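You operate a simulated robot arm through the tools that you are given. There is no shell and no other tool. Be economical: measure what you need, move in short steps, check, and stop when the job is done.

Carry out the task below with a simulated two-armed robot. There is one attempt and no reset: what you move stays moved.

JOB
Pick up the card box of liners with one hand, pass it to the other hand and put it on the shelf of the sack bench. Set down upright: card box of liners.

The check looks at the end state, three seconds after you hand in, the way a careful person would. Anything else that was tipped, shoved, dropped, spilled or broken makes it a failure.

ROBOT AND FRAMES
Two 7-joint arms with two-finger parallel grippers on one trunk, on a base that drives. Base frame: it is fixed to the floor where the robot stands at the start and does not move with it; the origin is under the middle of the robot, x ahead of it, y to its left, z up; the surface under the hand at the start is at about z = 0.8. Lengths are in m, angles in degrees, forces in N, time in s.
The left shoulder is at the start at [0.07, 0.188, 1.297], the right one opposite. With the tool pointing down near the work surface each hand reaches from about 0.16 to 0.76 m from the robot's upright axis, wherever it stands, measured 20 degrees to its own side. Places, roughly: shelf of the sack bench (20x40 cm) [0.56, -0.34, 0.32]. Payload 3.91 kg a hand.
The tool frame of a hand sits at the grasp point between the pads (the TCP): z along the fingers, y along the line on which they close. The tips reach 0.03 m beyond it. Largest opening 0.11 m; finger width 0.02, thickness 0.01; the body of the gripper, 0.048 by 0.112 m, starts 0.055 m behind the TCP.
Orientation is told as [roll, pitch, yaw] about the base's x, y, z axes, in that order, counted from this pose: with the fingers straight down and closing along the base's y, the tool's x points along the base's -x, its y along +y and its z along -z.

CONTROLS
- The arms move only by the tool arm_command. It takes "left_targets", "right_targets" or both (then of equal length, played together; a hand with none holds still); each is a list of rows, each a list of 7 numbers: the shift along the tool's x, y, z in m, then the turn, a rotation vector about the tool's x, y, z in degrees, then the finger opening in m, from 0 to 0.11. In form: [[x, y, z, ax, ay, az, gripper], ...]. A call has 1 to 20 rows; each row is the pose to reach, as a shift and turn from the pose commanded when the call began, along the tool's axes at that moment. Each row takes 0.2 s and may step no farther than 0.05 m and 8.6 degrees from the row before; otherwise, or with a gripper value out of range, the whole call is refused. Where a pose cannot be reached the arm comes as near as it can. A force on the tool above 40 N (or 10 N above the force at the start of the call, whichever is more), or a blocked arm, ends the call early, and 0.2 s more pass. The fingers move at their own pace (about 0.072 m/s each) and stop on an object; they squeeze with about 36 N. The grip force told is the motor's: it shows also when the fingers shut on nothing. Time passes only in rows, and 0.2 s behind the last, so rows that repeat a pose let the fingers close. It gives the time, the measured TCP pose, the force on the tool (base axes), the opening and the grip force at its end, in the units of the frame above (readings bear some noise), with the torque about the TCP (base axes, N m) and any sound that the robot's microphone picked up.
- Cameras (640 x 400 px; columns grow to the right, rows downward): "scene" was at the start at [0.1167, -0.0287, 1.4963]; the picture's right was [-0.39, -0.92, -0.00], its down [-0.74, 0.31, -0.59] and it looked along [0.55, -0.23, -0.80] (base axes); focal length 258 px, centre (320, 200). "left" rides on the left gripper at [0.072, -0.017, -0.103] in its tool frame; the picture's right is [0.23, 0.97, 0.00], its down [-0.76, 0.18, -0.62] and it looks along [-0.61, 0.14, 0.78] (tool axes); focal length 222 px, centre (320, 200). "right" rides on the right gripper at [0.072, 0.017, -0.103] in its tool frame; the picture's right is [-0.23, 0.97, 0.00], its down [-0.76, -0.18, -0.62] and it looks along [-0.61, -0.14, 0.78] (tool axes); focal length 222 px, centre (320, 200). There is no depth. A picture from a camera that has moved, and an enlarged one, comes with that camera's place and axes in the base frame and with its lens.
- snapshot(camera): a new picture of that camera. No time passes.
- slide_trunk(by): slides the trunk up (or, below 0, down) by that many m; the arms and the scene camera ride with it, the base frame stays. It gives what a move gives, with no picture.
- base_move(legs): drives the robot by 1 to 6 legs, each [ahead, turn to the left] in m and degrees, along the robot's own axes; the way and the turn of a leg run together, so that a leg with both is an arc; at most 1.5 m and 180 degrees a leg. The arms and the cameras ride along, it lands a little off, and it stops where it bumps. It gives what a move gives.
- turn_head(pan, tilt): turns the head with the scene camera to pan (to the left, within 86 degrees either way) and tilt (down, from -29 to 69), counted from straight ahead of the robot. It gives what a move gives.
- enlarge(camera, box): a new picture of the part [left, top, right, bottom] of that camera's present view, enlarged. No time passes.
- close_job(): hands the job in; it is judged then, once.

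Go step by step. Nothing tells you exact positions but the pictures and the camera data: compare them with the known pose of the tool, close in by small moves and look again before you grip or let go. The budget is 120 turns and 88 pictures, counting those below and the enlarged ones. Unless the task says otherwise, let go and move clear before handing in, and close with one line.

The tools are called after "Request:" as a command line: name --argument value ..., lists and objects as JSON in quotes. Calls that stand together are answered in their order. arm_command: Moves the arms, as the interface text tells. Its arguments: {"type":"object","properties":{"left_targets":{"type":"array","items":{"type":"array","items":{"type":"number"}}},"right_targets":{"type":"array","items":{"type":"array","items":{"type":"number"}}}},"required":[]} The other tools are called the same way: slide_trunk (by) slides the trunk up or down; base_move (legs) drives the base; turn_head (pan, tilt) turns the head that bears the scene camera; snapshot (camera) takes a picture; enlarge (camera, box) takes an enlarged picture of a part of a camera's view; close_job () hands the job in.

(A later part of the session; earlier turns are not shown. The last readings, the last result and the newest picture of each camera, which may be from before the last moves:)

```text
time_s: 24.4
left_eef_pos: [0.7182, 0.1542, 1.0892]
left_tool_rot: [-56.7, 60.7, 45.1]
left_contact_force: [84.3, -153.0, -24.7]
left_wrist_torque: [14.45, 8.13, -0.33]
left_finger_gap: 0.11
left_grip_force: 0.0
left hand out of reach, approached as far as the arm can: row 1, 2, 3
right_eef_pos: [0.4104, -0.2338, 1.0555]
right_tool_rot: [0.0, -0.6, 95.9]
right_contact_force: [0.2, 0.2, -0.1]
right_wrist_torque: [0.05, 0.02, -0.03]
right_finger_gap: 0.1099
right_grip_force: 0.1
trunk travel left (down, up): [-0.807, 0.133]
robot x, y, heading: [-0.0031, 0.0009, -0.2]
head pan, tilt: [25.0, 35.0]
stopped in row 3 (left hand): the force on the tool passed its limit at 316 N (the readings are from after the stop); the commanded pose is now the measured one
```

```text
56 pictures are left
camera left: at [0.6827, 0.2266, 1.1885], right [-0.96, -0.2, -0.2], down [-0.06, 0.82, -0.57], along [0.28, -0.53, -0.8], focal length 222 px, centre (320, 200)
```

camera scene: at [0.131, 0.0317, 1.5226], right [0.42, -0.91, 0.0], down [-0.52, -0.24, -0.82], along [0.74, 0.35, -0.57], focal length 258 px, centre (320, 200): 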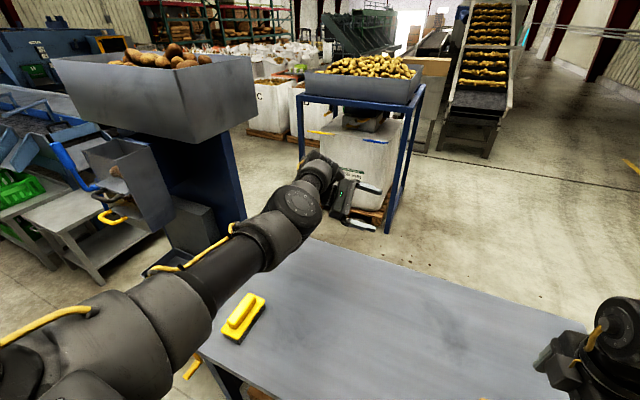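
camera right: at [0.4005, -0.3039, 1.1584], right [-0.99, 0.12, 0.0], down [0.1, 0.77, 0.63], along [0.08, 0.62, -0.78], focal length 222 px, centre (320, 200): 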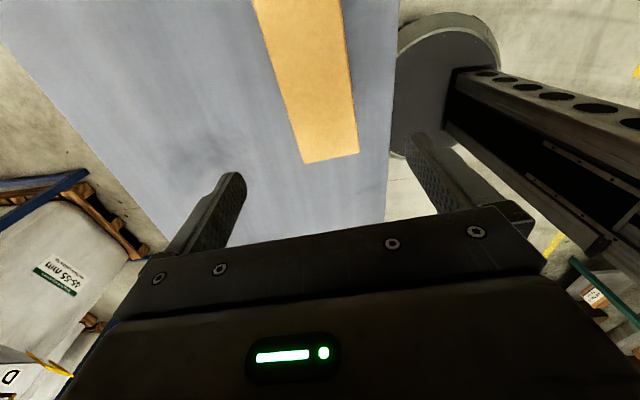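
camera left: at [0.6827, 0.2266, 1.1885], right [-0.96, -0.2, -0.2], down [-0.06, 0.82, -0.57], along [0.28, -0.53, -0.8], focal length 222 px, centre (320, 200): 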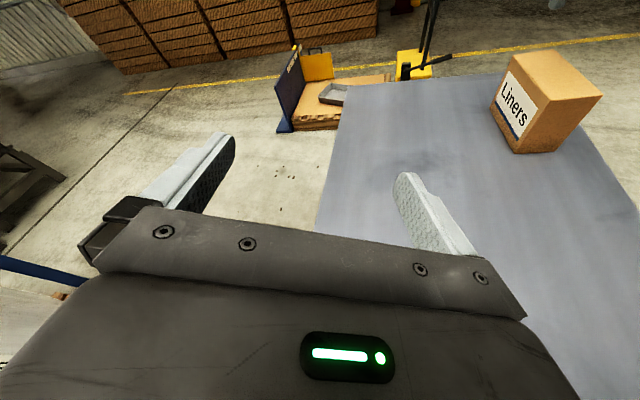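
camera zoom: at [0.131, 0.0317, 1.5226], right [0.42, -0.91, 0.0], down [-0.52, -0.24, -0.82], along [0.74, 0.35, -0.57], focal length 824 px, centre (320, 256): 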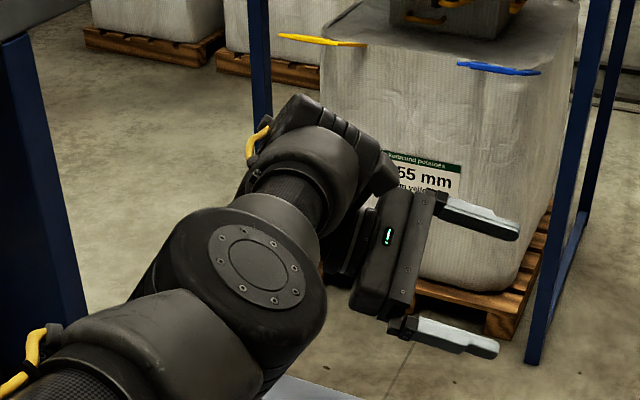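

The wrist seems bent to its limit, with the elbow inward and the camera block pinched. I'll pivot the hand about the wrist, letting the TCP swing out and ahead, to unbend it.

Request:
arm_command --left_targets '[[-0.0316, -0.0272, -0.0029, 5.2, -6.06, 0, 0.11], [-0.0626, -0.0538, -0.0116, 10.4, -12.1, 0, 0.11], [-0.0924, -0.0794, -0.026, 15.6, -18.2, 0, 0.11], [-0.1203, -0.1035, -0.0456, 20.8, -24.2, 0, 0.11], [-0.146, -0.1255, -0.0702, 26, -30.3, 0, 0.11], [-0.1687, -0.1451, -0.0993, 31.2, -36.3, 0, 0.11], [-0.1883, -0.1619, -0.1323, 36.5, -42.4, 0, 0.11]]'

Request:
snapshot --camera "scene"

```text
time_s: 26.0
left_eef_pos: [0.8813, 0.3544, 1.0277]
left_tool_rot: [-54.7, 36.5, 94.7]
left_contact_force: [-0.7, 0.7, 0.2]
left_wrist_torque: [0.03, 0.0, 0.02]
left_finger_gap: 0.11
left_grip_force: 0.0
left hand out of reach, approached as far as the arm can: row 6, 7
right_eef_pos: [0.4089, -0.2313, 1.0573]
right_tool_rot: [0.0, -0.3, 96.1]
right_contact_force: [0.0, 0.9, -0.2]
right_wrist_torque: [0.01, 0.03, 0.01]
right_finger_gap: 0.1101
right_grip_force: 0.0
trunk travel left (down, up): [-0.807, 0.133]
robot x, y, heading: [0.0016, -0.0016, -0.1]
head pan, tilt: [25.0, 35.0]
```

```text
55 pictures are left
camera scene: at [0.1288, 0.036, 1.5226], right [0.42, -0.91, 0.0], down [-0.52, -0.24, -0.82], along [0.74, 0.35, -0.57], focal length 258 px, centre (320, 200)
```

scene: 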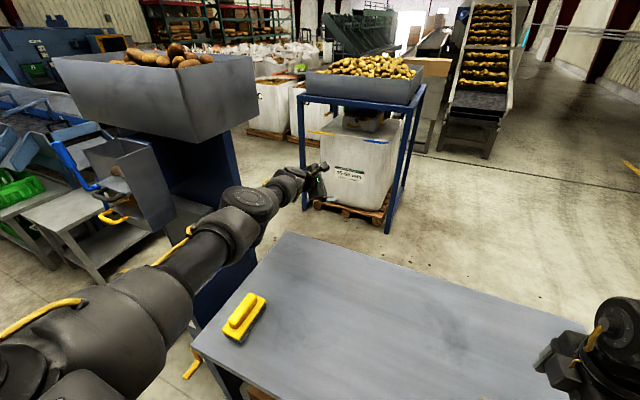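

The left wrist is unbent and free of contact. Now I'll level the left hand to point straight ahead, 20° down, with its camera on top.

Request:
arm_command --left_targets '[[0.01, 0.01, -0.008, 2.4, 0, -6.8, 0.11], [0.02, 0.02, -0.016, 4.8, 0.1, -13.7, 0.11], [0.03, 0.03, -0.024, 7.1, 0.1, -20.5, 0.11], [0.04, 0.04, -0.032, 9.5, 0.2, -27.4, 0.11], [0.05, 0.05, -0.04, 11.9, 0.2, -34.2, 0.11], [0.06, 0.06, -0.048, 14.2, 0.2, -41, 0.11], [0.07, 0.07, -0.055, 16.6, 0.3, -47.9, 0.11], [0.08, 0.075, -0.06, 19, 0.3, -54.7, 0.11]]'

Request:
snapshot --camera "scene"

```text
time_s: 27.8
left_eef_pos: [0.9041, 0.2615, 1.0209]
left_tool_rot: [-2.4, 70.3, 179.6]
left_contact_force: [0.3, 0.1, 0.5]
left_wrist_torque: [-0.01, -0.02, 0.0]
left_finger_gap: 0.1099
left_grip_force: 0.0
left hand out of reach, approached as far as the arm can: row 1, 2, 3, 4, 5, 6, 7, 8
right_eef_pos: [0.408, -0.2303, 1.0562]
right_tool_rot: [-0.1, -0.2, 96.1]
right_contact_force: [0.1, 0.5, 0.2]
right_wrist_torque: [0.04, -0.01, 0.02]
right_finger_gap: 0.1104
right_grip_force: 0.1
trunk travel left (down, up): [-0.807, 0.133]
robot x, y, heading: [-0.0003, 0.0, -0.3]
head pan, tilt: [25.0, 35.0]
```

```text
54 pictures are left
camera scene: at [0.1287, 0.0358, 1.5226], right [0.42, -0.91, 0.0], down [-0.52, -0.24, -0.82], along [0.74, 0.35, -0.57], focal length 258 px, centre (320, 200)
```

scene: 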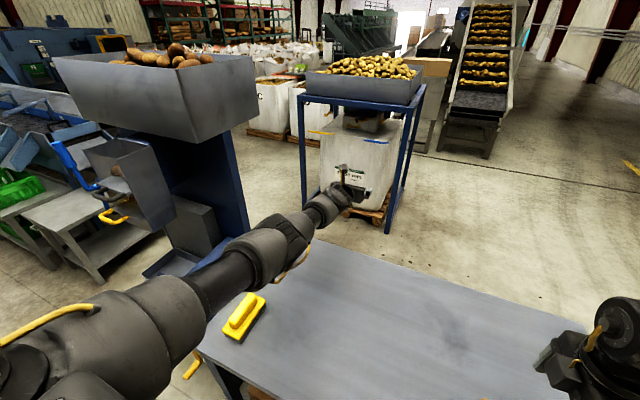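

The orientation is reached: fingers ahead, camera up, arm nearly straight. Now I'll see whether it can be drawn back in this orientation.

Request:
arm_command --left_targets '[[0, 0.01, -0.025, 0, 0, 0, 0.11], [0, 0.02, -0.05, 0, 0, 0, 0.11], [0, 0.03, -0.075, 0, 0, 0, 0.11], [0, 0.04, -0.1, 0, 0, 0, 0.11], [0, 0.05, -0.125, 0, 0, 0, 0.11], [0, 0.06, -0.15, 0, 0, 0, 0.11], [0, 0.07, -0.175, 0, 0, 0, 0.11], [0, 0.08, -0.2, 0, 0, 0, 0.11]]'

Request:
snapshot --camera "scene"

```text
time_s: 29.6
left_eef_pos: [0.7917, 0.2493, 1.0691]
left_tool_rot: [-2.6, 70.3, 179.3]
left_contact_force: [-0.1, -0.5, -0.1]
left_wrist_torque: [0.0, -0.02, 0.03]
left_finger_gap: 0.1101
left_grip_force: 0.0
left hand out of reach, approached as far as the arm can: row 1, 4, 5, 6, 7, 8
right_eef_pos: [0.408, -0.2324, 1.0561]
right_tool_rot: [-0.1, -0.2, 96.0]
right_contact_force: [0.1, 0.1, 0.4]
right_wrist_torque: [-0.01, -0.02, 0.0]
right_finger_gap: 0.11
right_grip_force: 0.1
trunk travel left (down, up): [-0.807, 0.133]
robot x, y, heading: [0.002, 0.0023, -0.3]
head pan, tilt: [25.0, 35.0]
```

```text
53 pictures are left
camera scene: at [0.1279, 0.036, 1.5227], right [0.42, -0.91, 0.0], down [-0.52, -0.24, -0.82], along [0.74, 0.35, -0.57], focal length 258 px, centre (320, 200)
```

scene: 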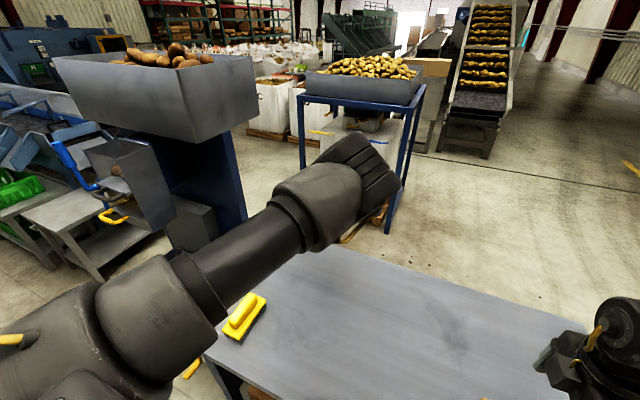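

The elbow is now up, which is a healthier posture. I'll test drawing in further, lower and towards the middle.

Request:
arm_command --left_targets '[[-0.02, 0, -0.012, 0, 0, 0, 0.11], [-0.04, 0.01, -0.025, 0, 0, 0, 0.11], [-0.06, 0.02, -0.04, 0, 0, 0, 0.11], [-0.07, 0.04, -0.06, 0, 0, 0, 0.11], [-0.08, 0.06, -0.08, 0, 0, 0, 0.11], [-0.08, 0.08, -0.1, 0, 0, 0, 0.11]]'

Request:
slide_trunk --by 0.1

```text
time_s: 31.0
left_eef_pos: [0.7486, 0.2735, 1.0149]
left_tool_rot: [-2.3, 70.3, 179.6]
left_contact_force: [0.4, 0.6, -0.2]
left_wrist_torque: [-0.01, 0.01, -0.03]
left_finger_gap: 0.11
left_grip_force: 0.1
left hand out of reach, approached as far as the arm can: row 1, 2, 3, 4, 5, 6
right_eef_pos: [0.4086, -0.2305, 1.0569]
right_tool_rot: [-0.1, -0.2, 96.0]
right_contact_force: [-0.6, -0.1, -0.1]
right_wrist_torque: [-0.01, -0.03, 0.02]
right_finger_gap: 0.1101
right_grip_force: 0.0
trunk travel left (down, up): [-0.807, 0.133]
robot x, y, heading: [-0.0029, 0.0049, 0.1]
head pan, tilt: [25.0, 35.0]
```

```text
time_s: 32.3
left_eef_pos: [0.7476, 0.2726, 1.115]
left_tool_rot: [-2.4, 70.3, 179.6]
left_contact_force: [-0.6, 0.0, 0.3]
left_wrist_torque: [0.02, 0.01, 0.02]
left_finger_gap: 0.1099
left_grip_force: 0.1
right_eef_pos: [0.4096, -0.2309, 1.1566]
right_tool_rot: [-0.1, -0.3, 96.0]
right_contact_force: [0.5, 0.0, -0.5]
right_wrist_torque: [-0.01, -0.01, 0.01]
right_finger_gap: 0.1099
right_grip_force: 0.1
trunk travel left (down, up): [-0.907, 0.033]
robot x, y, heading: [-0.0027, -0.0009, 0.1]
head pan, tilt: [25.0, 35.0]
```

Medial motion of the left arm stays limited, so it should take the box from its own side, pointing towards -y, while the right hand grips the -y end. I'll back off 12 cm to give the right arm room to descend.

Request:
base_move --legs '[[-0.12, 0]]'

Request:
turn_head --pan -10 --tilt 48

Request:
snapshot --camera "scene"

```text
time_s: 33.5
left_eef_pos: [0.6328, 0.2733, 1.1106]
left_tool_rot: [-2.4, 70.1, 179.5]
left_contact_force: [-0.8, 0.2, -0.5]
left_wrist_torque: [-0.01, -0.03, 0.0]
left_finger_gap: 0.1101
left_grip_force: 0.1
right_eef_pos: [0.2931, -0.2294, 1.1547]
right_tool_rot: [0.2, -0.3, 96.1]
right_contact_force: [-0.1, -0.1, -1.0]
right_wrist_torque: [-0.01, -0.01, 0.01]
right_finger_gap: 0.1098
right_grip_force: 0.1
trunk travel left (down, up): [-0.907, 0.033]
robot x, y, heading: [-0.121, 0.0004, 0.2]
head pan, tilt: [25.0, 35.0]
```

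```text
time_s: 34.5
left_eef_pos: [0.6294, 0.2738, 1.1154]
left_tool_rot: [-2.5, 70.2, 179.5]
left_contact_force: [0.0, 0.0, -0.6]
left_wrist_torque: [0.0, 0.03, 0.01]
left_finger_gap: 0.1099
left_grip_force: 0.1
right_eef_pos: [0.289, -0.2301, 1.1559]
right_tool_rot: [-0.2, -0.2, 96.0]
right_contact_force: [0.5, 0.0, 0.1]
right_wrist_torque: [0.01, -0.01, -0.01]
right_finger_gap: 0.1101
right_grip_force: 0.0
trunk travel left (down, up): [-0.907, 0.033]
robot x, y, heading: [-0.1215, -0.0007, -0.1]
head pan, tilt: [-10.0, 48.0]
```

```text
52 pictures are left
camera scene: at [0.0068, -0.0134, 1.6036], right [-0.17, -0.98, 0.0], down [-0.73, 0.13, -0.67], along [0.66, -0.12, -0.74], focal length 258 px, centre (320, 200)
```

scene: 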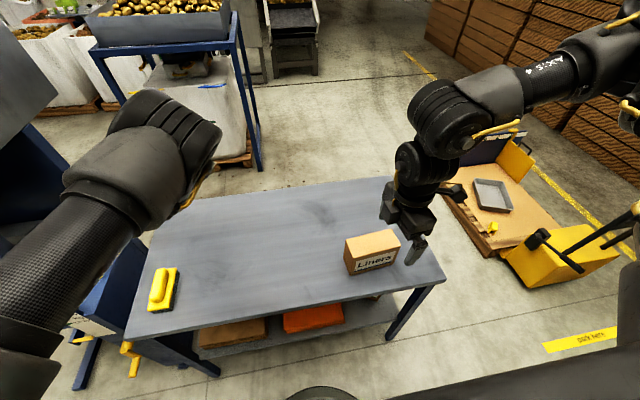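

The view is clear, with the box at [0.41, -0.254]. I'll move the right hand over its -y half and lower part of the way.

Request:
arm_command --right_targets '[[0.01, -0.02, 0, 0, 0, 0, 0.11], [0.02, -0.04, 0, 0, 0, 0, 0.11], [0.03, -0.06, 0, 0, 0, 0, 0.11], [0.043, -0.08, 0.02, 0, 0, 0, 0.11], [0.055, -0.1, 0.05, 0, 0, 0, 0.11], [0.0647, -0.118, 0.08, 0, 0, 0, 0.11], [0.0647, -0.118, 0.12, 0, 0, 0, 0.11], [0.0647, -0.118, 0.16, 0, 0, 0, 0.11], [0.0647, -0.118, 0.16, 0, 0, 0, 0.11]]'

Request:
snapshot --camera "right"

```text
time_s: 36.5
left_eef_pos: [0.6293, 0.2741, 1.1152]
left_tool_rot: [-2.4, 70.3, 179.5]
left_contact_force: [0.2, 0.6, -0.1]
left_wrist_torque: [-0.01, 0.0, 0.0]
left_finger_gap: 0.1101
left_grip_force: 0.1
right_eef_pos: [0.3724, -0.3298, 1.0702]
right_tool_rot: [0.0, -0.3, 96.0]
right_contact_force: [0.7, -0.1, 0.0]
right_wrist_torque: [0.04, -0.01, 0.01]
right_finger_gap: 0.11
right_grip_force: 0.1
right hand out of reach, approached as far as the arm can: row 4, 5, 6, 7, 8, 9
trunk travel left (down, up): [-0.907, 0.033]
robot x, y, heading: [-0.1217, -0.0022, -0.0]
head pan, tilt: [-10.0, 48.0]
```

```text
51 pictures are left
camera right: at [0.362, -0.4038, 1.1719], right [-0.99, 0.12, 0.0], down [0.1, 0.77, 0.63], along [0.08, 0.62, -0.78], focal length 222 px, centre (320, 200)
```

right: 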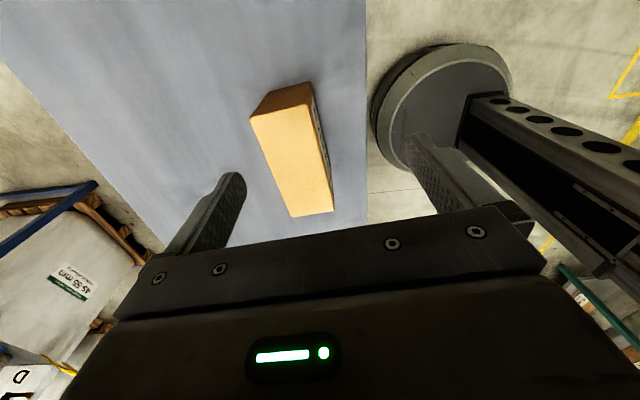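

The right arm is limited again at the same height below the shoulder, so the yaw is the likely cause. I'll test whether less yaw frees the descent, staying above the box.

Request:
arm_command --right_targets '[[0, 0, 0, 0, 0, 8, 0.11], [0, 0, 0, 0, 0, 16, 0.11], [0, 0, 0, 0, 0, 24, 0.11], [0, 0, 0, 0, 0, 32, 0.11], [0, 0, 0, 0, 0, 40, 0.11], [0, 0, 0.02, 0, 0, 40, 0.11], [0, 0, 0.04, 0, 0, 40, 0.11], [0, 0, 0.06, 0, 0, 40, 0.11], [0, 0, 0.08, 0, 0, 40, 0.11]]'

Request:
snapshot --camera "scene"

```text
time_s: 38.5
left_eef_pos: [0.6277, 0.272, 1.1175]
left_tool_rot: [-2.3, 70.4, 179.5]
left_contact_force: [-0.6, -0.7, -0.2]
left_wrist_torque: [-0.01, -0.02, 0.0]
left_finger_gap: 0.1097
left_grip_force: 0.1
right_eef_pos: [0.3572, -0.3577, 1.0439]
right_tool_rot: [0.1, -0.3, 56.0]
right_contact_force: [0.0, -0.2, 0.1]
right_wrist_torque: [0.0, 0.01, -0.01]
right_finger_gap: 0.1099
right_grip_force: 0.0
right hand out of reach, approached as far as the arm can: row 6, 7, 8, 9
trunk travel left (down, up): [-0.907, 0.033]
robot x, y, heading: [-0.1166, 0.0007, -0.3]
head pan, tilt: [-10.0, 48.0]
```

```text
50 pictures are left
camera scene: at [0.0062, -0.0141, 1.6036], right [-0.17, -0.98, 0.0], down [-0.73, 0.13, -0.67], along [0.66, -0.12, -0.74], focal length 258 px, centre (320, 200)
```

scene: 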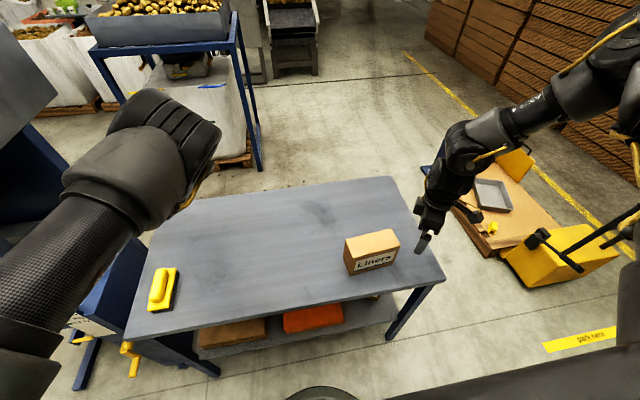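

Yaw isn't the limit either. I'll test whether the arm can go lower when it reaches further out.

Request:
arm_command --right_targets '[[-0.022, -0.033, 0, 0, 0, 0, 0.11], [-0.045, -0.066, 0, 0, 0, 0, 0.11], [-0.067, -0.099, 0, 0, 0, 0, 0.11], [-0.09, -0.133, 0, 0, 0, 0, 0.11], [-0.112, -0.166, 0, 0, 0, 0, 0.11], [-0.112, -0.166, 0.03, 0, 0, 0, 0.11], [-0.112, -0.166, 0.06, 0, 0, 0, 0.11], [-0.112, -0.166, 0.09, 0, 0, 0, 0.11], [-0.112, -0.166, 0.12, 0, 0, 0, 0.11], [-0.112, -0.166, 0.15, 0, 0, 0, 0.11]]'

Request:
snapshot --camera "scene"

```text
time_s: 40.8
left_eef_pos: [0.629, 0.2737, 1.1147]
left_tool_rot: [-2.4, 70.3, 179.5]
left_contact_force: [0.8, -0.1, 0.4]
left_wrist_torque: [-0.03, -0.03, -0.04]
left_finger_gap: 0.1101
left_grip_force: 0.1
right_eef_pos: [0.434, -0.4019, 1.0743]
right_tool_rot: [0.1, -0.3, 56.0]
right_contact_force: [0.6, -0.4, 0.6]
right_wrist_torque: [0.01, 0.03, -0.03]
right_finger_gap: 0.1101
right_grip_force: 0.1
right hand out of reach, approached as far as the arm can: row 1, 2, 3, 4, 5, 6, 7, 8, 9, 10
trunk travel left (down, up): [-0.907, 0.033]
robot x, y, heading: [-0.1208, 0.0017, 0.1]
head pan, tilt: [-10.0, 48.0]
```

```text
49 pictures are left
camera scene: at [0.0063, -0.0137, 1.6036], right [-0.17, -0.98, 0.0], down [-0.73, 0.13, -0.67], along [0.66, -0.12, -0.74], focal length 258 px, centre (320, 200)
```

scene: 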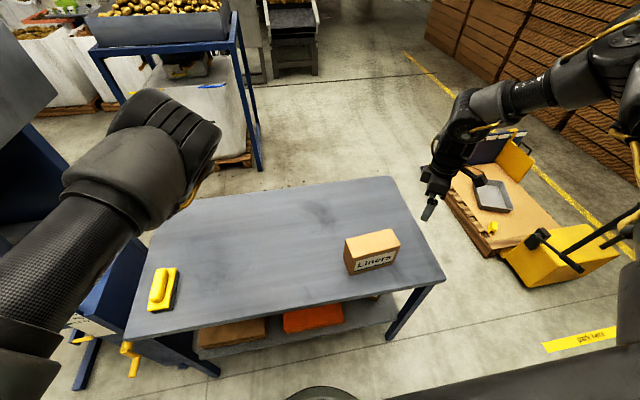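

Both arms seem to get stuck because of the posture reached through large yaws. I'll take the right arm back to its starting pose (yaw 0, relative to the robot) and then approach with the fingers tilted sideways towards +y, from the box's right end.

Request:
arm_command --right_targets '[[0, 0, -0.03, 0, 0, 0, 0.11], [0.017, 0.009, -0.06, 0, 0, 7, 0.11], [0.034, 0.018, -0.09, 0, 0, 14, 0.11], [0.051, 0.026, -0.12, 0, 0, 21, 0.11], [0.068, 0.035, -0.15, 0, 0, 28, 0.11], [0.085, 0.044, -0.18, 0, 0, 35, 0.11], [0.102, 0.053, -0.21, 0, 0, 42, 0.11], [0.118, 0.061, -0.236, 0, 0, 49, 0.11], [0.135, 0.07, -0.236, 0, 0, 56, 0.11]]'

```text
time_s: 42.8
left_eef_pos: [0.6277, 0.2723, 1.1141]
left_tool_rot: [-2.6, 70.4, 179.4]
left_contact_force: [-0.1, -0.4, 0.2]
left_wrist_torque: [-0.03, -0.03, 0.0]
left_finger_gap: 0.1101
left_grip_force: 0.0
right_eef_pos: [0.3048, -0.4832, 1.2949]
right_tool_rot: [0.2, -0.2, -0.1]
right_contact_force: [0.5, -0.7, -0.3]
right_wrist_torque: [0.02, -0.02, 0.04]
right_finger_gap: 0.11
right_grip_force: 0.1
trunk travel left (down, up): [-0.907, 0.033]
robot x, y, heading: [-0.1251, 0.0013, 0.2]
head pan, tilt: [-10.0, 48.0]
```

Back at neutral. Now I'll tilt the fingers 50° towards +y while moving to a stand-off up and right of the box.

Request:
arm_command --right_targets '[[-0.015, 0.007, 0, -7, 0, 0, 0.11], [-0.03, 0.015, 0.02, -14, 0, 0, 0.11], [-0.045, 0.022, 0.04, -21, 0, 0, 0.11], [-0.06, 0.03, 0.06, -28, 0, 0, 0.11], [-0.075, 0.037, 0.08, -35, 0, 0, 0.11], [-0.09, 0.045, 0.1, -42, 0, 0, 0.11], [-0.105, 0.052, 0.12, -50, 0, 0, 0.11], [-0.115, 0.06, 0.145, -50, 0, 0, 0.11]]'

Request:
snapshot --camera "scene"

```text
time_s: 44.5
left_eef_pos: [0.629, 0.2737, 1.1141]
left_tool_rot: [-2.4, 70.2, 179.6]
left_contact_force: [0.5, -0.2, -0.7]
left_wrist_torque: [0.03, 0.01, -0.02]
left_finger_gap: 0.1099
left_grip_force: 0.0
right_eef_pos: [0.4236, -0.4205, 1.1491]
right_tool_rot: [50.3, 0.2, -0.1]
right_contact_force: [0.0, 0.4, -0.3]
right_wrist_torque: [0.0, 0.0, 0.02]
right_finger_gap: 0.11
right_grip_force: 0.0
trunk travel left (down, up): [-0.907, 0.033]
robot x, y, heading: [-0.1226, 0.0037, -0.2]
head pan, tilt: [-10.0, 48.0]
```

```text
48 pictures are left
camera scene: at [0.008, -0.0129, 1.6035], right [-0.17, -0.98, 0.0], down [-0.73, 0.13, -0.67], along [0.66, -0.12, -0.74], focal length 258 px, centre (320, 200)
```

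scene: 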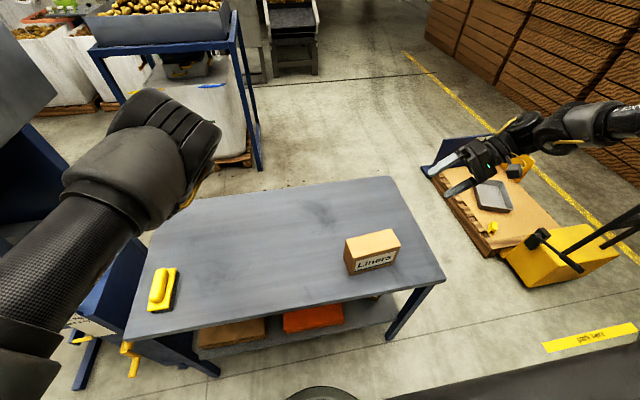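

The tilt is fine, but the fingers now close in the wrong plane. I'll twist the hand 90° about its own axis so they close along x.

Request:
arm_command --right_targets '[[0, 0, 0, 0, 0, -8, 0.11], [0, 0, 0, 0, 0, -16, 0.11], [0, 0, 0, 0, 0, -24, 0.11], [0, 0, 0, 0, 0, -32, 0.11], [0, 0, 0, 0, 0, -40, 0.11], [0, 0, 0, 0, 0, -48, 0.11], [0, 0, 0, 0, 0, -56, 0.11], [0, 0, 0, 0, 0, -64, 0.11], [0, 0, 0, 0, 0, -72, 0.11], [0, 0, 0, 0, 0, -80, 0.11], [0, 0, 0, 0, 0, -88, 0.11], [0, 0, 0, 0, 0, -90, 0.11]]'

Request:
snapshot --camera "right"

```text
time_s: 47.1
left_eef_pos: [0.628, 0.2736, 1.1152]
left_tool_rot: [-2.4, 70.3, 179.6]
left_contact_force: [-0.5, 0.3, 0.1]
left_wrist_torque: [-0.01, 0.0, 0.0]
left_finger_gap: 0.1099
left_grip_force: 0.1
right_eef_pos: [0.4238, -0.4201, 1.1517]
right_tool_rot: [-0.2, -50.2, 90.3]
right_contact_force: [-0.4, 0.1, 0.3]
right_wrist_torque: [0.0, 0.01, 0.0]
right_finger_gap: 0.11
right_grip_force: 0.0
trunk travel left (down, up): [-0.907, 0.033]
robot x, y, heading: [-0.1194, 0.0032, -0.1]
head pan, tilt: [-10.0, 48.0]
```

```text
47 pictures are left
camera right: at [0.4056, -0.5466, 1.161], right [-0.97, 0.14, 0.17], down [0.18, 0.01, 0.98], along [0.14, 0.99, -0.03], focal length 222 px, centre (320, 200)
```

right: 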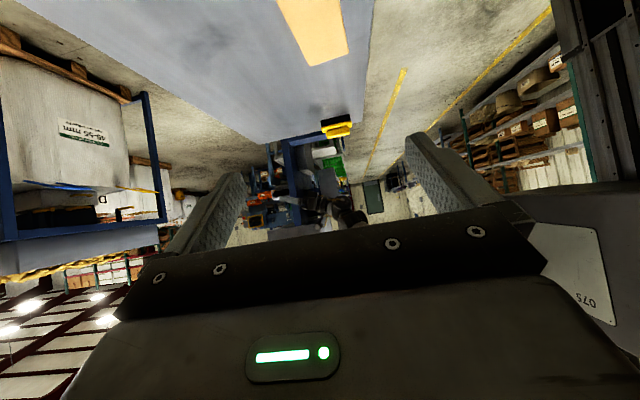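

The reach is fine in this posture. Next I'll match the box's 6° turn and go down to the stand-off, 12 cm short of the grip along the fingers.

Request:
arm_command --right_targets '[[0.02, 0, 0.023, -2, 0, -1.6, 0.11], [0.04, 0, 0.046, -4.6, 0, -3.8, 0.11], [0.062, 0, 0.07, -4.6, 0, -3.8, 0.11], [0.085, 0, 0.096, -4.6, 0, -3.8, 0.11], [0.108, 0, 0.122, -4.6, 0, -3.8, 0.11], [0.13, 0, 0.1465, -4.6, 0, -3.8, 0.11], [0.13, 0, 0.1465, -4.6, 0, -3.8, 0.11]]'

Request:
snapshot --camera "right"

Request:
snapshot --camera "scene"

```text
time_s: 48.8
left_eef_pos: [0.629, 0.2728, 1.1143]
left_tool_rot: [-2.4, 70.3, 179.6]
left_contact_force: [0.9, -1.0, -0.3]
left_wrist_torque: [-0.02, 0.0, 0.0]
left_finger_gap: 0.1099
left_grip_force: 0.0
right_eef_pos: [0.36, -0.3982, 1.1032]
right_tool_rot: [-0.1, -50.2, 95.9]
right_contact_force: [0.2, -0.8, -0.9]
right_wrist_torque: [-0.03, 0.03, 0.01]
right_finger_gap: 0.1097
right_grip_force: 0.0
right hand out of reach, approached as far as the arm can: row 1, 2, 3, 4, 5, 6, 7
trunk travel left (down, up): [-0.907, 0.033]
robot x, y, heading: [-0.1174, 0.0027, 0.1]
head pan, tilt: [-10.0, 48.0]
```

```text
46 pictures are left
camera right: at [0.3551, -0.526, 1.1124], right [-0.98, 0.04, 0.17], down [0.18, 0.03, 0.98], along [0.04, 1.0, -0.03], focal length 222 px, centre (320, 200)
```

right: 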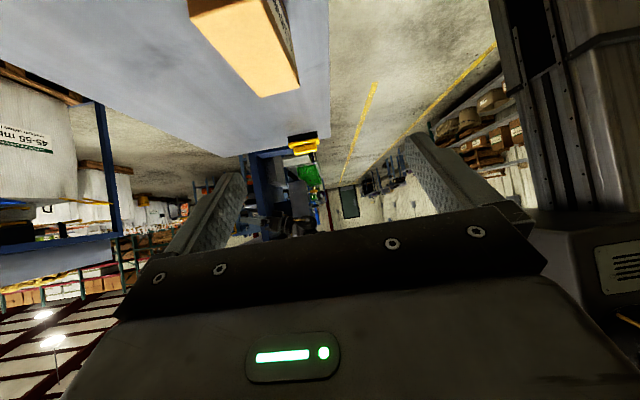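

```text
45 pictures are left
camera scene: at [0.007, -0.0138, 1.6035], right [-0.17, -0.98, 0.0], down [-0.73, 0.13, -0.67], along [0.66, -0.12, -0.74], focal length 258 px, centre (320, 200)
```

scene: 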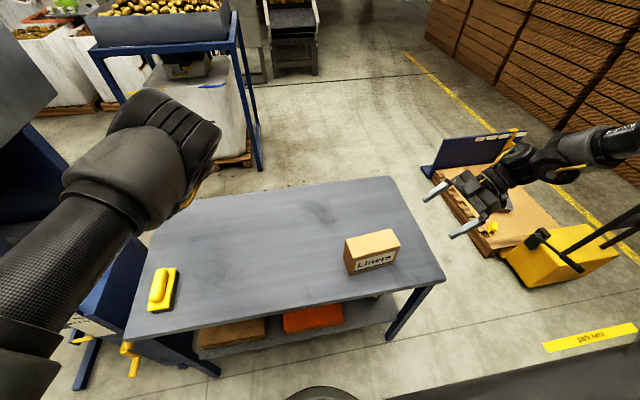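

Lowering is always limited at about 0.3 m below the shoulder, so I'll fix the hand at a comfortable height above the box and let the trunk do the descent.

Request:
arm_command --right_targets '[[-0.02, 0, -0.02, 0, 0, 0, 0.11], [-0.038, -0.01, -0.03, 0, 0, 0, 0.11], [-0.05, -0.03, -0.015, 0, 0, 0, 0.11], [-0.065, -0.045, 0.003, 0, 0, 0, 0.11], [-0.08, -0.055, 0.02, 0, 0, 0, 0.11], [-0.0977, -0.065, 0.0392, 0, 0, 0, 0.11], [-0.0977, -0.065, 0.0392, 0, 0, 0, 0.11]]'

```text
time_s: 50.4
left_eef_pos: [0.6284, 0.2726, 1.1155]
left_tool_rot: [-2.5, 70.3, 179.5]
left_contact_force: [0.3, -0.2, 0.7]
left_wrist_torque: [-0.02, 0.02, 0.01]
left_finger_gap: 0.1101
left_grip_force: 0.1
right_eef_pos: [0.4106, -0.2997, 1.1539]
right_tool_rot: [-0.1, -50.2, 96.0]
right_contact_force: [-0.6, 0.4, -0.4]
right_wrist_torque: [0.0, 0.01, 0.02]
right_finger_gap: 0.1101
right_grip_force: 0.2
trunk travel left (down, up): [-0.907, 0.033]
robot x, y, heading: [-0.1222, 0.0004, -0.1]
head pan, tilt: [-10.0, 48.0]
```

The right hand is at [0.411, -0.300, 1.154]. I'll raise the left hand for clearance, slide the trunk down most of the way, and check.

Request:
arm_command --left_targets '[[0.03, 0, -0.011, 0, 0, 0, 0.11], [0.06, 0, -0.022, 0, 0, 0, 0.11], [0.09, 0, -0.033, 0, 0, 0, 0.11], [0.113, 0, -0.041, 0, 0, 0, 0.11]]'

Request:
slide_trunk --by -0.17

Request:
snapshot --camera "scene"

Request:
snapshot --camera "right"

```text
time_s: 51.4
left_eef_pos: [0.6279, 0.277, 1.237]
left_tool_rot: [-2.4, 70.3, 179.6]
left_contact_force: [0.2, -0.2, 0.5]
left_wrist_torque: [-0.03, 0.03, -0.01]
left_finger_gap: 0.1098
left_grip_force: 0.0
left hand out of reach, approached as far as the arm can: row 1, 2, 3, 4
right_eef_pos: [0.4109, -0.3009, 1.1539]
right_tool_rot: [-0.1, -50.1, 96.0]
right_contact_force: [-0.7, 0.5, 0.0]
right_wrist_torque: [0.01, 0.0, 0.02]
right_finger_gap: 0.1102
right_grip_force: 0.1
trunk travel left (down, up): [-0.907, 0.033]
robot x, y, heading: [-0.1193, 0.0, -0.0]
head pan, tilt: [-10.0, 48.0]
```

```text
time_s: 53.3
left_eef_pos: [0.63, 0.2766, 1.0656]
left_tool_rot: [-2.3, 70.4, 179.6]
left_contact_force: [-0.1, -0.1, -0.3]
left_wrist_torque: [0.01, 0.01, 0.0]
left_finger_gap: 0.1099
left_grip_force: 0.0
right_eef_pos: [0.4111, -0.2999, 0.9831]
right_tool_rot: [-0.1, -50.2, 96.0]
right_contact_force: [1.0, -0.4, 0.3]
right_wrist_torque: [0.02, 0.03, -0.02]
right_finger_gap: 0.1099
right_grip_force: 0.0
trunk travel left (down, up): [-0.737, 0.203]
robot x, y, heading: [-0.121, 0.0011, 0.0]
head pan, tilt: [-10.0, 48.0]
```

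```text
44 pictures are left
camera scene: at [0.0061, -0.0136, 1.4337], right [-0.17, -0.98, 0.0], down [-0.73, 0.13, -0.67], along [0.66, -0.12, -0.74], focal length 258 px, centre (320, 200)
```

scene: 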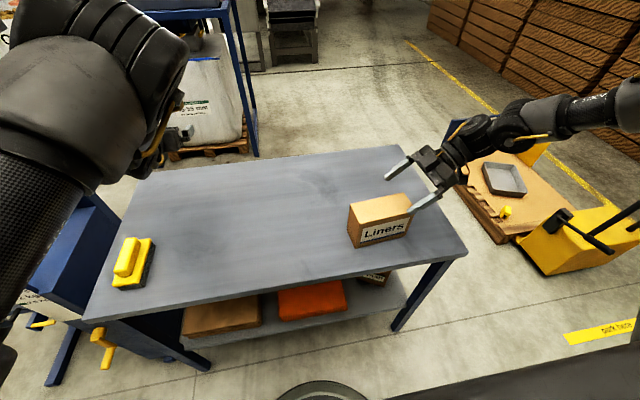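

```text
43 pictures are left
camera right: at [0.4058, -0.4274, 0.9936], right [-0.98, 0.04, 0.17], down [0.17, 0.03, 0.98], along [0.04, 1.0, -0.03], focal length 222 px, centre (320, 200)
```

right: 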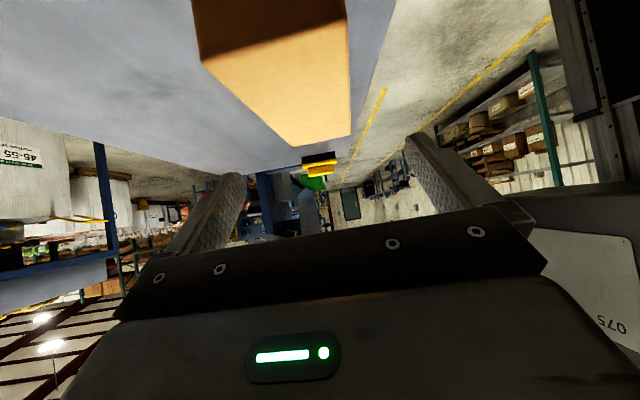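

The fingers straddle the box's right end with room to spare. I'll slide the last 10 cm down with a 4 mm centring tweak, then look again before gripping.

Request:
arm_command --right_targets '[[0, -0.004, 0, 0, 0, 0, 0.11]]'

Request:
slide_trunk --by -0.1

Request:
enlarge --camera "scene" --box '[300, 130, 500, 255]'

Request:
snapshot --camera "right"

```text
time_s: 53.7
left_eef_pos: [0.6296, 0.2762, 1.0646]
left_tool_rot: [-2.4, 70.2, 179.7]
left_contact_force: [-0.3, -0.2, 0.3]
left_wrist_torque: [0.04, -0.01, 0.03]
left_finger_gap: 0.1099
left_grip_force: 0.0
right_eef_pos: [0.4152, -0.3001, 0.9831]
right_tool_rot: [-0.1, -50.2, 96.0]
right_contact_force: [-0.1, -0.4, 0.0]
right_wrist_torque: [0.01, 0.02, -0.03]
right_finger_gap: 0.1101
right_grip_force: 0.0
trunk travel left (down, up): [-0.737, 0.203]
robot x, y, heading: [-0.1217, 0.0015, 0.1]
head pan, tilt: [-10.0, 48.0]
```

```text
time_s: 55.0
left_eef_pos: [0.63, 0.2791, 0.9668]
left_tool_rot: [-2.3, 70.3, 179.5]
left_contact_force: [0.0, -0.7, -0.1]
left_wrist_torque: [0.02, 0.04, 0.0]
left_finger_gap: 0.1103
left_grip_force: 0.1
right_eef_pos: [0.414, -0.2981, 0.8836]
right_tool_rot: [-0.2, -50.2, 96.1]
right_contact_force: [0.3, 0.8, 0.6]
right_wrist_torque: [-0.02, -0.01, 0.0]
right_finger_gap: 0.1098
right_grip_force: 0.0
trunk travel left (down, up): [-0.637, 0.303]
robot x, y, heading: [-0.1221, -0.0002, 0.2]
head pan, tilt: [-10.0, 48.0]
```

```text
3.20 times, centred on (400, 192) of scene
camera zoom: at [0.0058, -0.0135, 1.3337], right [-0.17, -0.98, 0.0], down [-0.73, 0.13, -0.67], along [0.66, -0.12, -0.74], focal length 824 px, centre (64, 224)
```

zoom: 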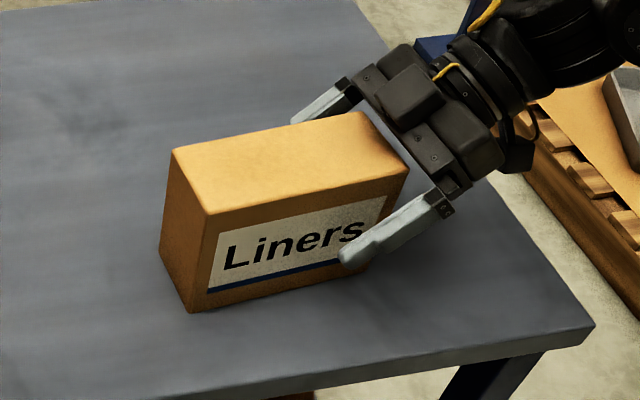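

```text
41 pictures are left
camera right: at [0.4094, -0.4264, 0.8936], right [-0.98, 0.04, 0.17], down [0.17, 0.03, 0.98], along [0.04, 1.0, -0.03], focal length 222 px, centre (320, 200)
```

right: 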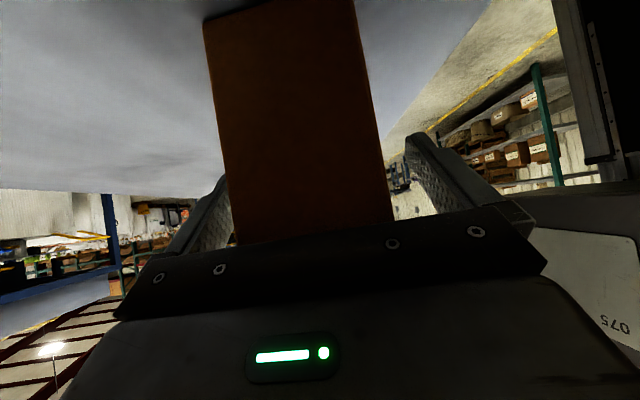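

The fingers straddle the right end with the palm clear. I'll close, then lift with the trunk.

Request:
arm_command --right_targets '[[0, 0, 0, 0, 0, 0, 0.06], [0, 0, 0, 0, 0, 0, 0.05], [0, 0, 0, 0, 0, 0, 0.04], [0, 0, 0, 0, 0, 0, 0.04], [0, 0, 0, 0, 0, 0, 0.04]]'

Request:
slide_trunk --by 0.04

Request:
enlarge --camera "scene" --box '[300, 130, 500, 255]'

```text
time_s: 56.2
left_eef_pos: [0.6298, 0.2775, 0.9645]
left_tool_rot: [-2.2, 70.3, 179.6]
left_contact_force: [0.4, -0.1, -0.4]
left_wrist_torque: [0.0, -0.02, 0.02]
left_finger_gap: 0.1101
left_grip_force: 0.1
right_eef_pos: [0.4147, -0.2994, 0.884]
right_tool_rot: [-0.1, -50.2, 96.1]
right_contact_force: [0.7, 0.8, -0.7]
right_wrist_torque: [0.03, -0.22, -0.13]
right_finger_gap: 0.0696
right_grip_force: 36.1
trunk travel left (down, up): [-0.637, 0.303]
robot x, y, heading: [-0.117, -0.0003, -0.0]
head pan, tilt: [-10.0, 48.0]
```

```text
time_s: 57.0
left_eef_pos: [0.631, 0.2758, 1.0042]
left_tool_rot: [-2.2, 70.3, 179.4]
left_contact_force: [0.0, -0.2, -0.4]
left_wrist_torque: [0.02, 0.02, -0.01]
left_finger_gap: 0.1104
left_grip_force: 0.1
right_eef_pos: [0.4146, -0.3008, 0.9221]
right_tool_rot: [-0.1, -50.2, 95.9]
right_contact_force: [-0.1, 0.1, -2.4]
right_wrist_torque: [-0.16, -0.02, 0.04]
right_finger_gap: 0.0699
right_grip_force: 35.7
trunk travel left (down, up): [-0.677, 0.263]
robot x, y, heading: [-0.1234, 0.0024, 0.0]
head pan, tilt: [-10.0, 48.0]
```

```text
3.20 times, centred on (400, 192) of scene
camera zoom: at [0.0072, -0.0141, 1.3735], right [-0.17, -0.98, 0.0], down [-0.73, 0.13, -0.67], along [0.66, -0.12, -0.74], focal length 824 px, centre (64, 224)
```

zoom: 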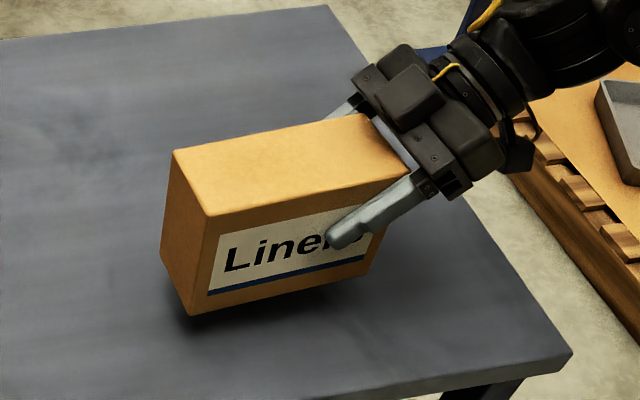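

The box is held level and light, about 0.25 kg. I'll lift further, then swing the left hand to point towards -y for the take-over.

Request:
slide_trunk --by 0.12

Request:
arm_command --left_targets '[[0, 0.01, 0, -7.05, 0, 2.57, 0.11], [0, 0.02, 0, -14.1, 0, 5.1, 0.11], [-0.002, 0.03, -0.005, -21.2, 0, 7.7, 0.11], [-0.004, 0.04, -0.01, -28.2, 0, 10.3, 0.11], [-0.006, 0.05, -0.015, -35.3, 0, 12.8, 0.11], [-0.008, 0.06, -0.02, -42.3, 0, 15.4, 0.11], [-0.01, 0.07, -0.025, -49.4, 0, 18, 0.11], [-0.012, 0.08, -0.03, -56.4, 0, 20.5, 0.11], [-0.014, 0.09, -0.035, -63.5, 0, 23.1, 0.11], [-0.016, 0.1, -0.04, -70.5, 0, 25.7, 0.11], [-0.017, 0.11, -0.045, -77.6, 0, 28.2, 0.11], [-0.017, 0.116, -0.047, -84.6, 0, 30.8, 0.11]]'

Request:
snapshot --camera "scene"

```text
time_s: 58.5
left_eef_pos: [0.6298, 0.2774, 1.1251]
left_tool_rot: [-2.3, 70.2, 179.5]
left_contact_force: [0.1, -0.3, 0.4]
left_wrist_torque: [0.02, 0.0, 0.04]
left_finger_gap: 0.1102
left_grip_force: 0.1
right_eef_pos: [0.4153, -0.3001, 1.0438]
right_tool_rot: [0.0, -50.2, 96.1]
right_contact_force: [0.5, -0.2, -1.9]
right_wrist_torque: [-0.11, -0.02, 0.01]
right_finger_gap: 0.0699
right_grip_force: 35.5
trunk travel left (down, up): [-0.797, 0.143]
robot x, y, heading: [-0.1191, -0.0019, -0.0]
head pan, tilt: [-10.0, 48.0]
```

```text
time_s: 61.1
left_eef_pos: [0.5845, 0.1471, 1.1283]
left_tool_rot: [-0.4, 71.3, 91.4]
left_contact_force: [-1.0, 3.6, -2.5]
left_wrist_torque: [-0.27, 0.0, 0.04]
left_finger_gap: 0.1097
left_grip_force: 0.0
left hand out of reach, approached as far as the arm can: row 9, 10, 11
right_eef_pos: [0.4154, -0.3056, 1.041]
right_tool_rot: [0.1, -50.6, 95.8]
right_contact_force: [-0.4, -0.3, -3.1]
right_wrist_torque: [-0.08, -0.05, 0.02]
right_finger_gap: 0.0697
right_grip_force: 36.3
trunk travel left (down, up): [-0.797, 0.143]
robot x, y, heading: [-0.1206, -0.003, -0.0]
head pan, tilt: [-10.0, 48.0]
```

```text
39 pictures are left
camera scene: at [0.0081, -0.0211, 1.4933], right [-0.18, -0.98, -0.01], down [-0.73, 0.13, -0.67], along [0.66, -0.11, -0.74], focal length 258 px, centre (320, 200)
```

scene: 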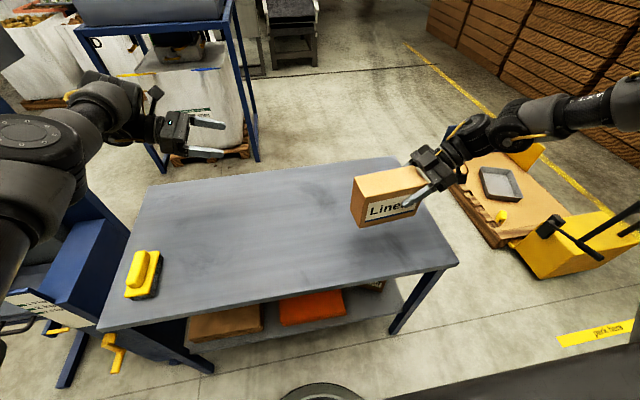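

Both hands now face each other over the bench. I'll bring the box to the middle with the right hand, matching the left hand's yaw, and raise it slightly.

Request:
arm_command --right_targets '[[-0.0182, -0.0214, 0.0133, 0.4, 0, 0.3, 0.04], [-0.0363, -0.0428, 0.0267, 0.8, 0, 0.6, 0.04], [-0.0545, -0.0642, 0.04, 1.2, 0, 1, 0.04], [-0.0727, -0.0856, 0.0533, 1.6, 0, 1.3, 0.04], [-0.0908, -0.107, 0.0667, 2, 0, 1.6, 0.04], [-0.109, -0.1284, 0.08, 2.4, 0, 2, 0.04], [-0.1272, -0.1498, 0.0933, 2.8, 0, 2.3, 0.04], [-0.1453, -0.1712, 0.1067, 3.2, 0, 2.6, 0.04], [-0.1635, -0.1926, 0.12, 3.5, 0, 2.9, 0.04], [-0.1635, -0.1926, 0.12, 3.5, 0, 2.9, 0.04]]'

Request:
snapshot --camera "scene"

Request:
snapshot --camera "left"

```text
time_s: 63.3
left_eef_pos: [0.5834, 0.1592, 1.1233]
left_tool_rot: [-0.6, 69.2, 91.0]
left_contact_force: [-0.4, -0.8, 0.5]
left_wrist_torque: [0.03, -0.01, 0.0]
left_finger_gap: 0.11
left_grip_force: 0.1
right_eef_pos: [0.4945, -0.1522, 1.1475]
right_tool_rot: [0.0, -50.2, 91.5]
right_contact_force: [0.2, -0.1, -3.5]
right_wrist_torque: [-0.17, -0.01, 0.03]
right_finger_gap: 0.07
right_grip_force: 35.7
right hand out of reach, approached as far as the arm can: row 3, 4, 5, 6, 7, 8, 9, 10
trunk travel left (down, up): [-0.797, 0.143]
robot x, y, heading: [-0.1214, -0.0005, -0.1]
head pan, tilt: [-10.0, 48.0]
```

```text
38 pictures are left
camera scene: at [0.007, -0.0139, 1.4935], right [-0.17, -0.98, 0.0], down [-0.73, 0.13, -0.67], along [0.66, -0.12, -0.74], focal length 258 px, centre (320, 200)
```

scene: 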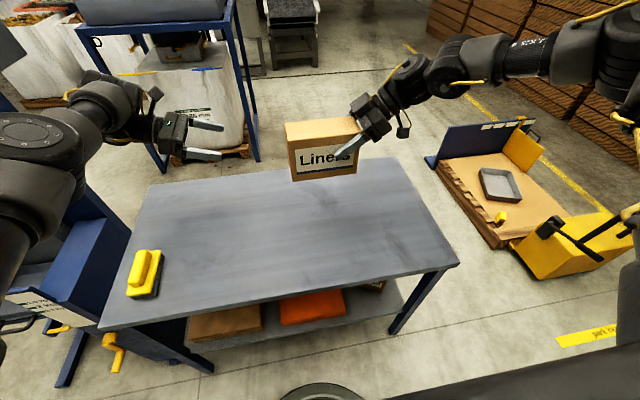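

```text
37 pictures are left
camera left: at [0.597, 0.2309, 1.228], right [-0.97, -0.11, 0.21], down [-0.2, 0.85, -0.49], along [-0.12, -0.52, -0.85], focal length 222 px, centre (320, 200)
```

left: 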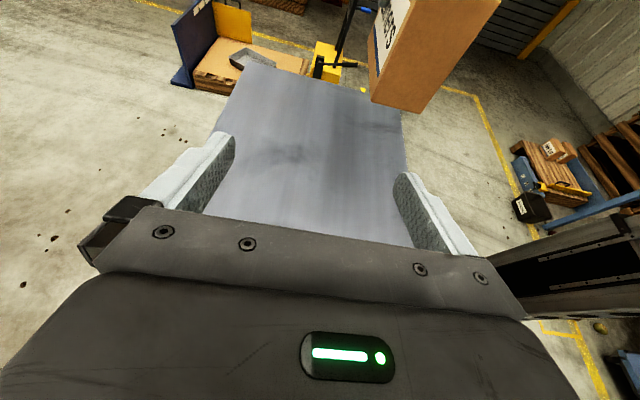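

The right hand stopped short at [0.495, -0.152, 1.148], which is fine. I'll line the left hand up with the box's left end first, then advance.

Request:
arm_command --left_targets '[[0.011, 0.023, 0.011, 0, 0, 0, 0.11], [0.022, 0.046, 0.023, 0, 0, 0, 0.11], [0.033, 0.069, 0.035, 0, 0, 0, 0.11], [0.043, 0.092, 0.046, 0, 0, 0, 0.11], [0.043, 0.092, 0.046, 0, 0, 0, 0.11]]'

Request:
snapshot --camera "left"

Request:
enlarge --camera "scene" --box '[130, 60, 450, 260]'

```text
time_s: 64.5
left_eef_pos: [0.573, 0.125, 1.133]
left_tool_rot: [-0.7, 69.3, 90.9]
left_contact_force: [-0.6, -0.6, 0.0]
left_wrist_torque: [0.03, -0.02, -0.03]
left_finger_gap: 0.11
left_grip_force: 0.0
left hand out of reach, approached as far as the arm can: row 1, 2, 3, 4, 5
right_eef_pos: [0.4943, -0.1532, 1.1483]
right_tool_rot: [-0.1, -50.1, 91.5]
right_contact_force: [0.1, -0.1, -3.2]
right_wrist_torque: [-0.09, 0.0, 0.02]
right_finger_gap: 0.0697
right_grip_force: 35.7
trunk travel left (down, up): [-0.797, 0.143]
robot x, y, heading: [-0.1207, -0.0017, -0.2]
head pan, tilt: [-10.0, 48.0]
```

```text
36 pictures are left
camera left: at [0.5876, 0.1969, 1.2387], right [-0.97, -0.11, 0.21], down [-0.2, 0.85, -0.49], along [-0.12, -0.52, -0.85], focal length 222 px, centre (320, 200)
```

left: 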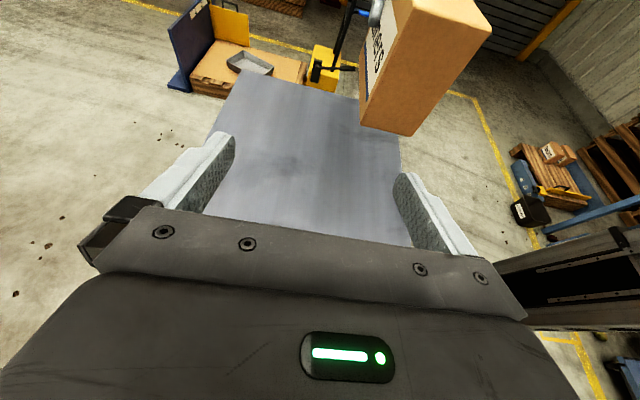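

```text
2.00 times, centred on (290, 160) of scene
camera zoom: at [0.0068, -0.0137, 1.4935], right [-0.17, -0.98, 0.0], down [-0.73, 0.13, -0.67], along [0.66, -0.12, -0.74], focal length 515 px, centre (380, 280)
```

zoom: 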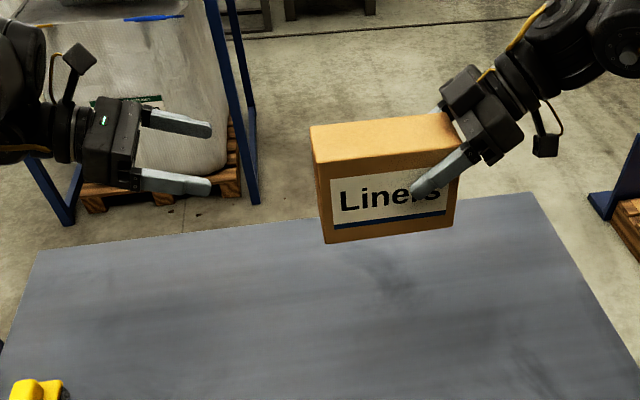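

The left arm is limited in this nearly horizontal pose. Tilt about the closing axis doesn't matter for the grip, so I'll try steeper fingers on the left and see if it then reaches further in.

Request:
arm_command --left_targets '[[0, 0, 0, 0, -8, 0, 0.11], [0, 0, 0, 0, -16, 0, 0.11], [0, 0, 0, 0, -24, 0, 0.11], [0, 0, 0, 0, -32, 0, 0.11], [0, 0, 0, 0, -39, 0, 0.11], [0.011, 0.02, 0.014, 0, -39, 0, 0.11], [0.022, 0.04, 0.028, 0, -39, 0, 0.11], [0.033, 0.06, 0.045, 0, -39, 0, 0.11], [0.033, 0.08, 0.045, 0, -39, 0, 0.11]]'

Request:
snapshot --camera "scene"

```text
time_s: 66.5
left_eef_pos: [0.5662, 0.0529, 1.1741]
left_tool_rot: [-0.3, 30.2, 91.5]
left_contact_force: [-0.1, 0.3, -0.2]
left_wrist_torque: [0.0, -0.01, 0.01]
left_finger_gap: 0.1104
left_grip_force: 0.1
left hand out of reach, approached as far as the arm can: row 1, 2, 3, 4, 5, 6, 7, 8, 9
right_eef_pos: [0.4949, -0.1523, 1.148]
right_tool_rot: [-0.2, -50.3, 91.4]
right_contact_force: [0.3, -0.3, -1.9]
right_wrist_torque: [-0.16, -0.01, 0.03]
right_finger_gap: 0.0697
right_grip_force: 36.1
trunk travel left (down, up): [-0.797, 0.143]
robot x, y, heading: [-0.1197, -0.001, 0.0]
head pan, tilt: [-10.0, 48.0]
```

```text
34 pictures are left
camera scene: at [0.007, -0.014, 1.4935], right [-0.18, -0.98, 0.0], down [-0.73, 0.13, -0.67], along [0.66, -0.12, -0.74], focal length 258 px, centre (320, 200)
```

scene: 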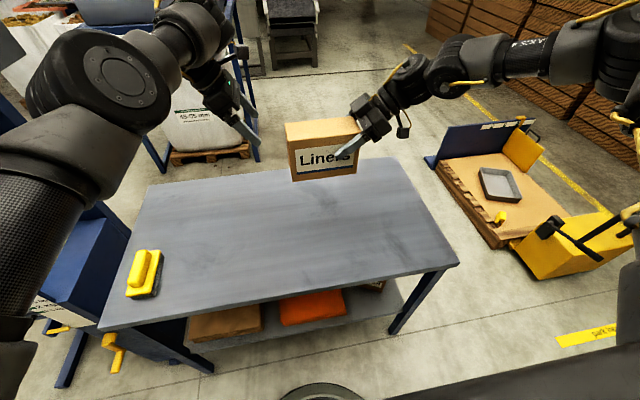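

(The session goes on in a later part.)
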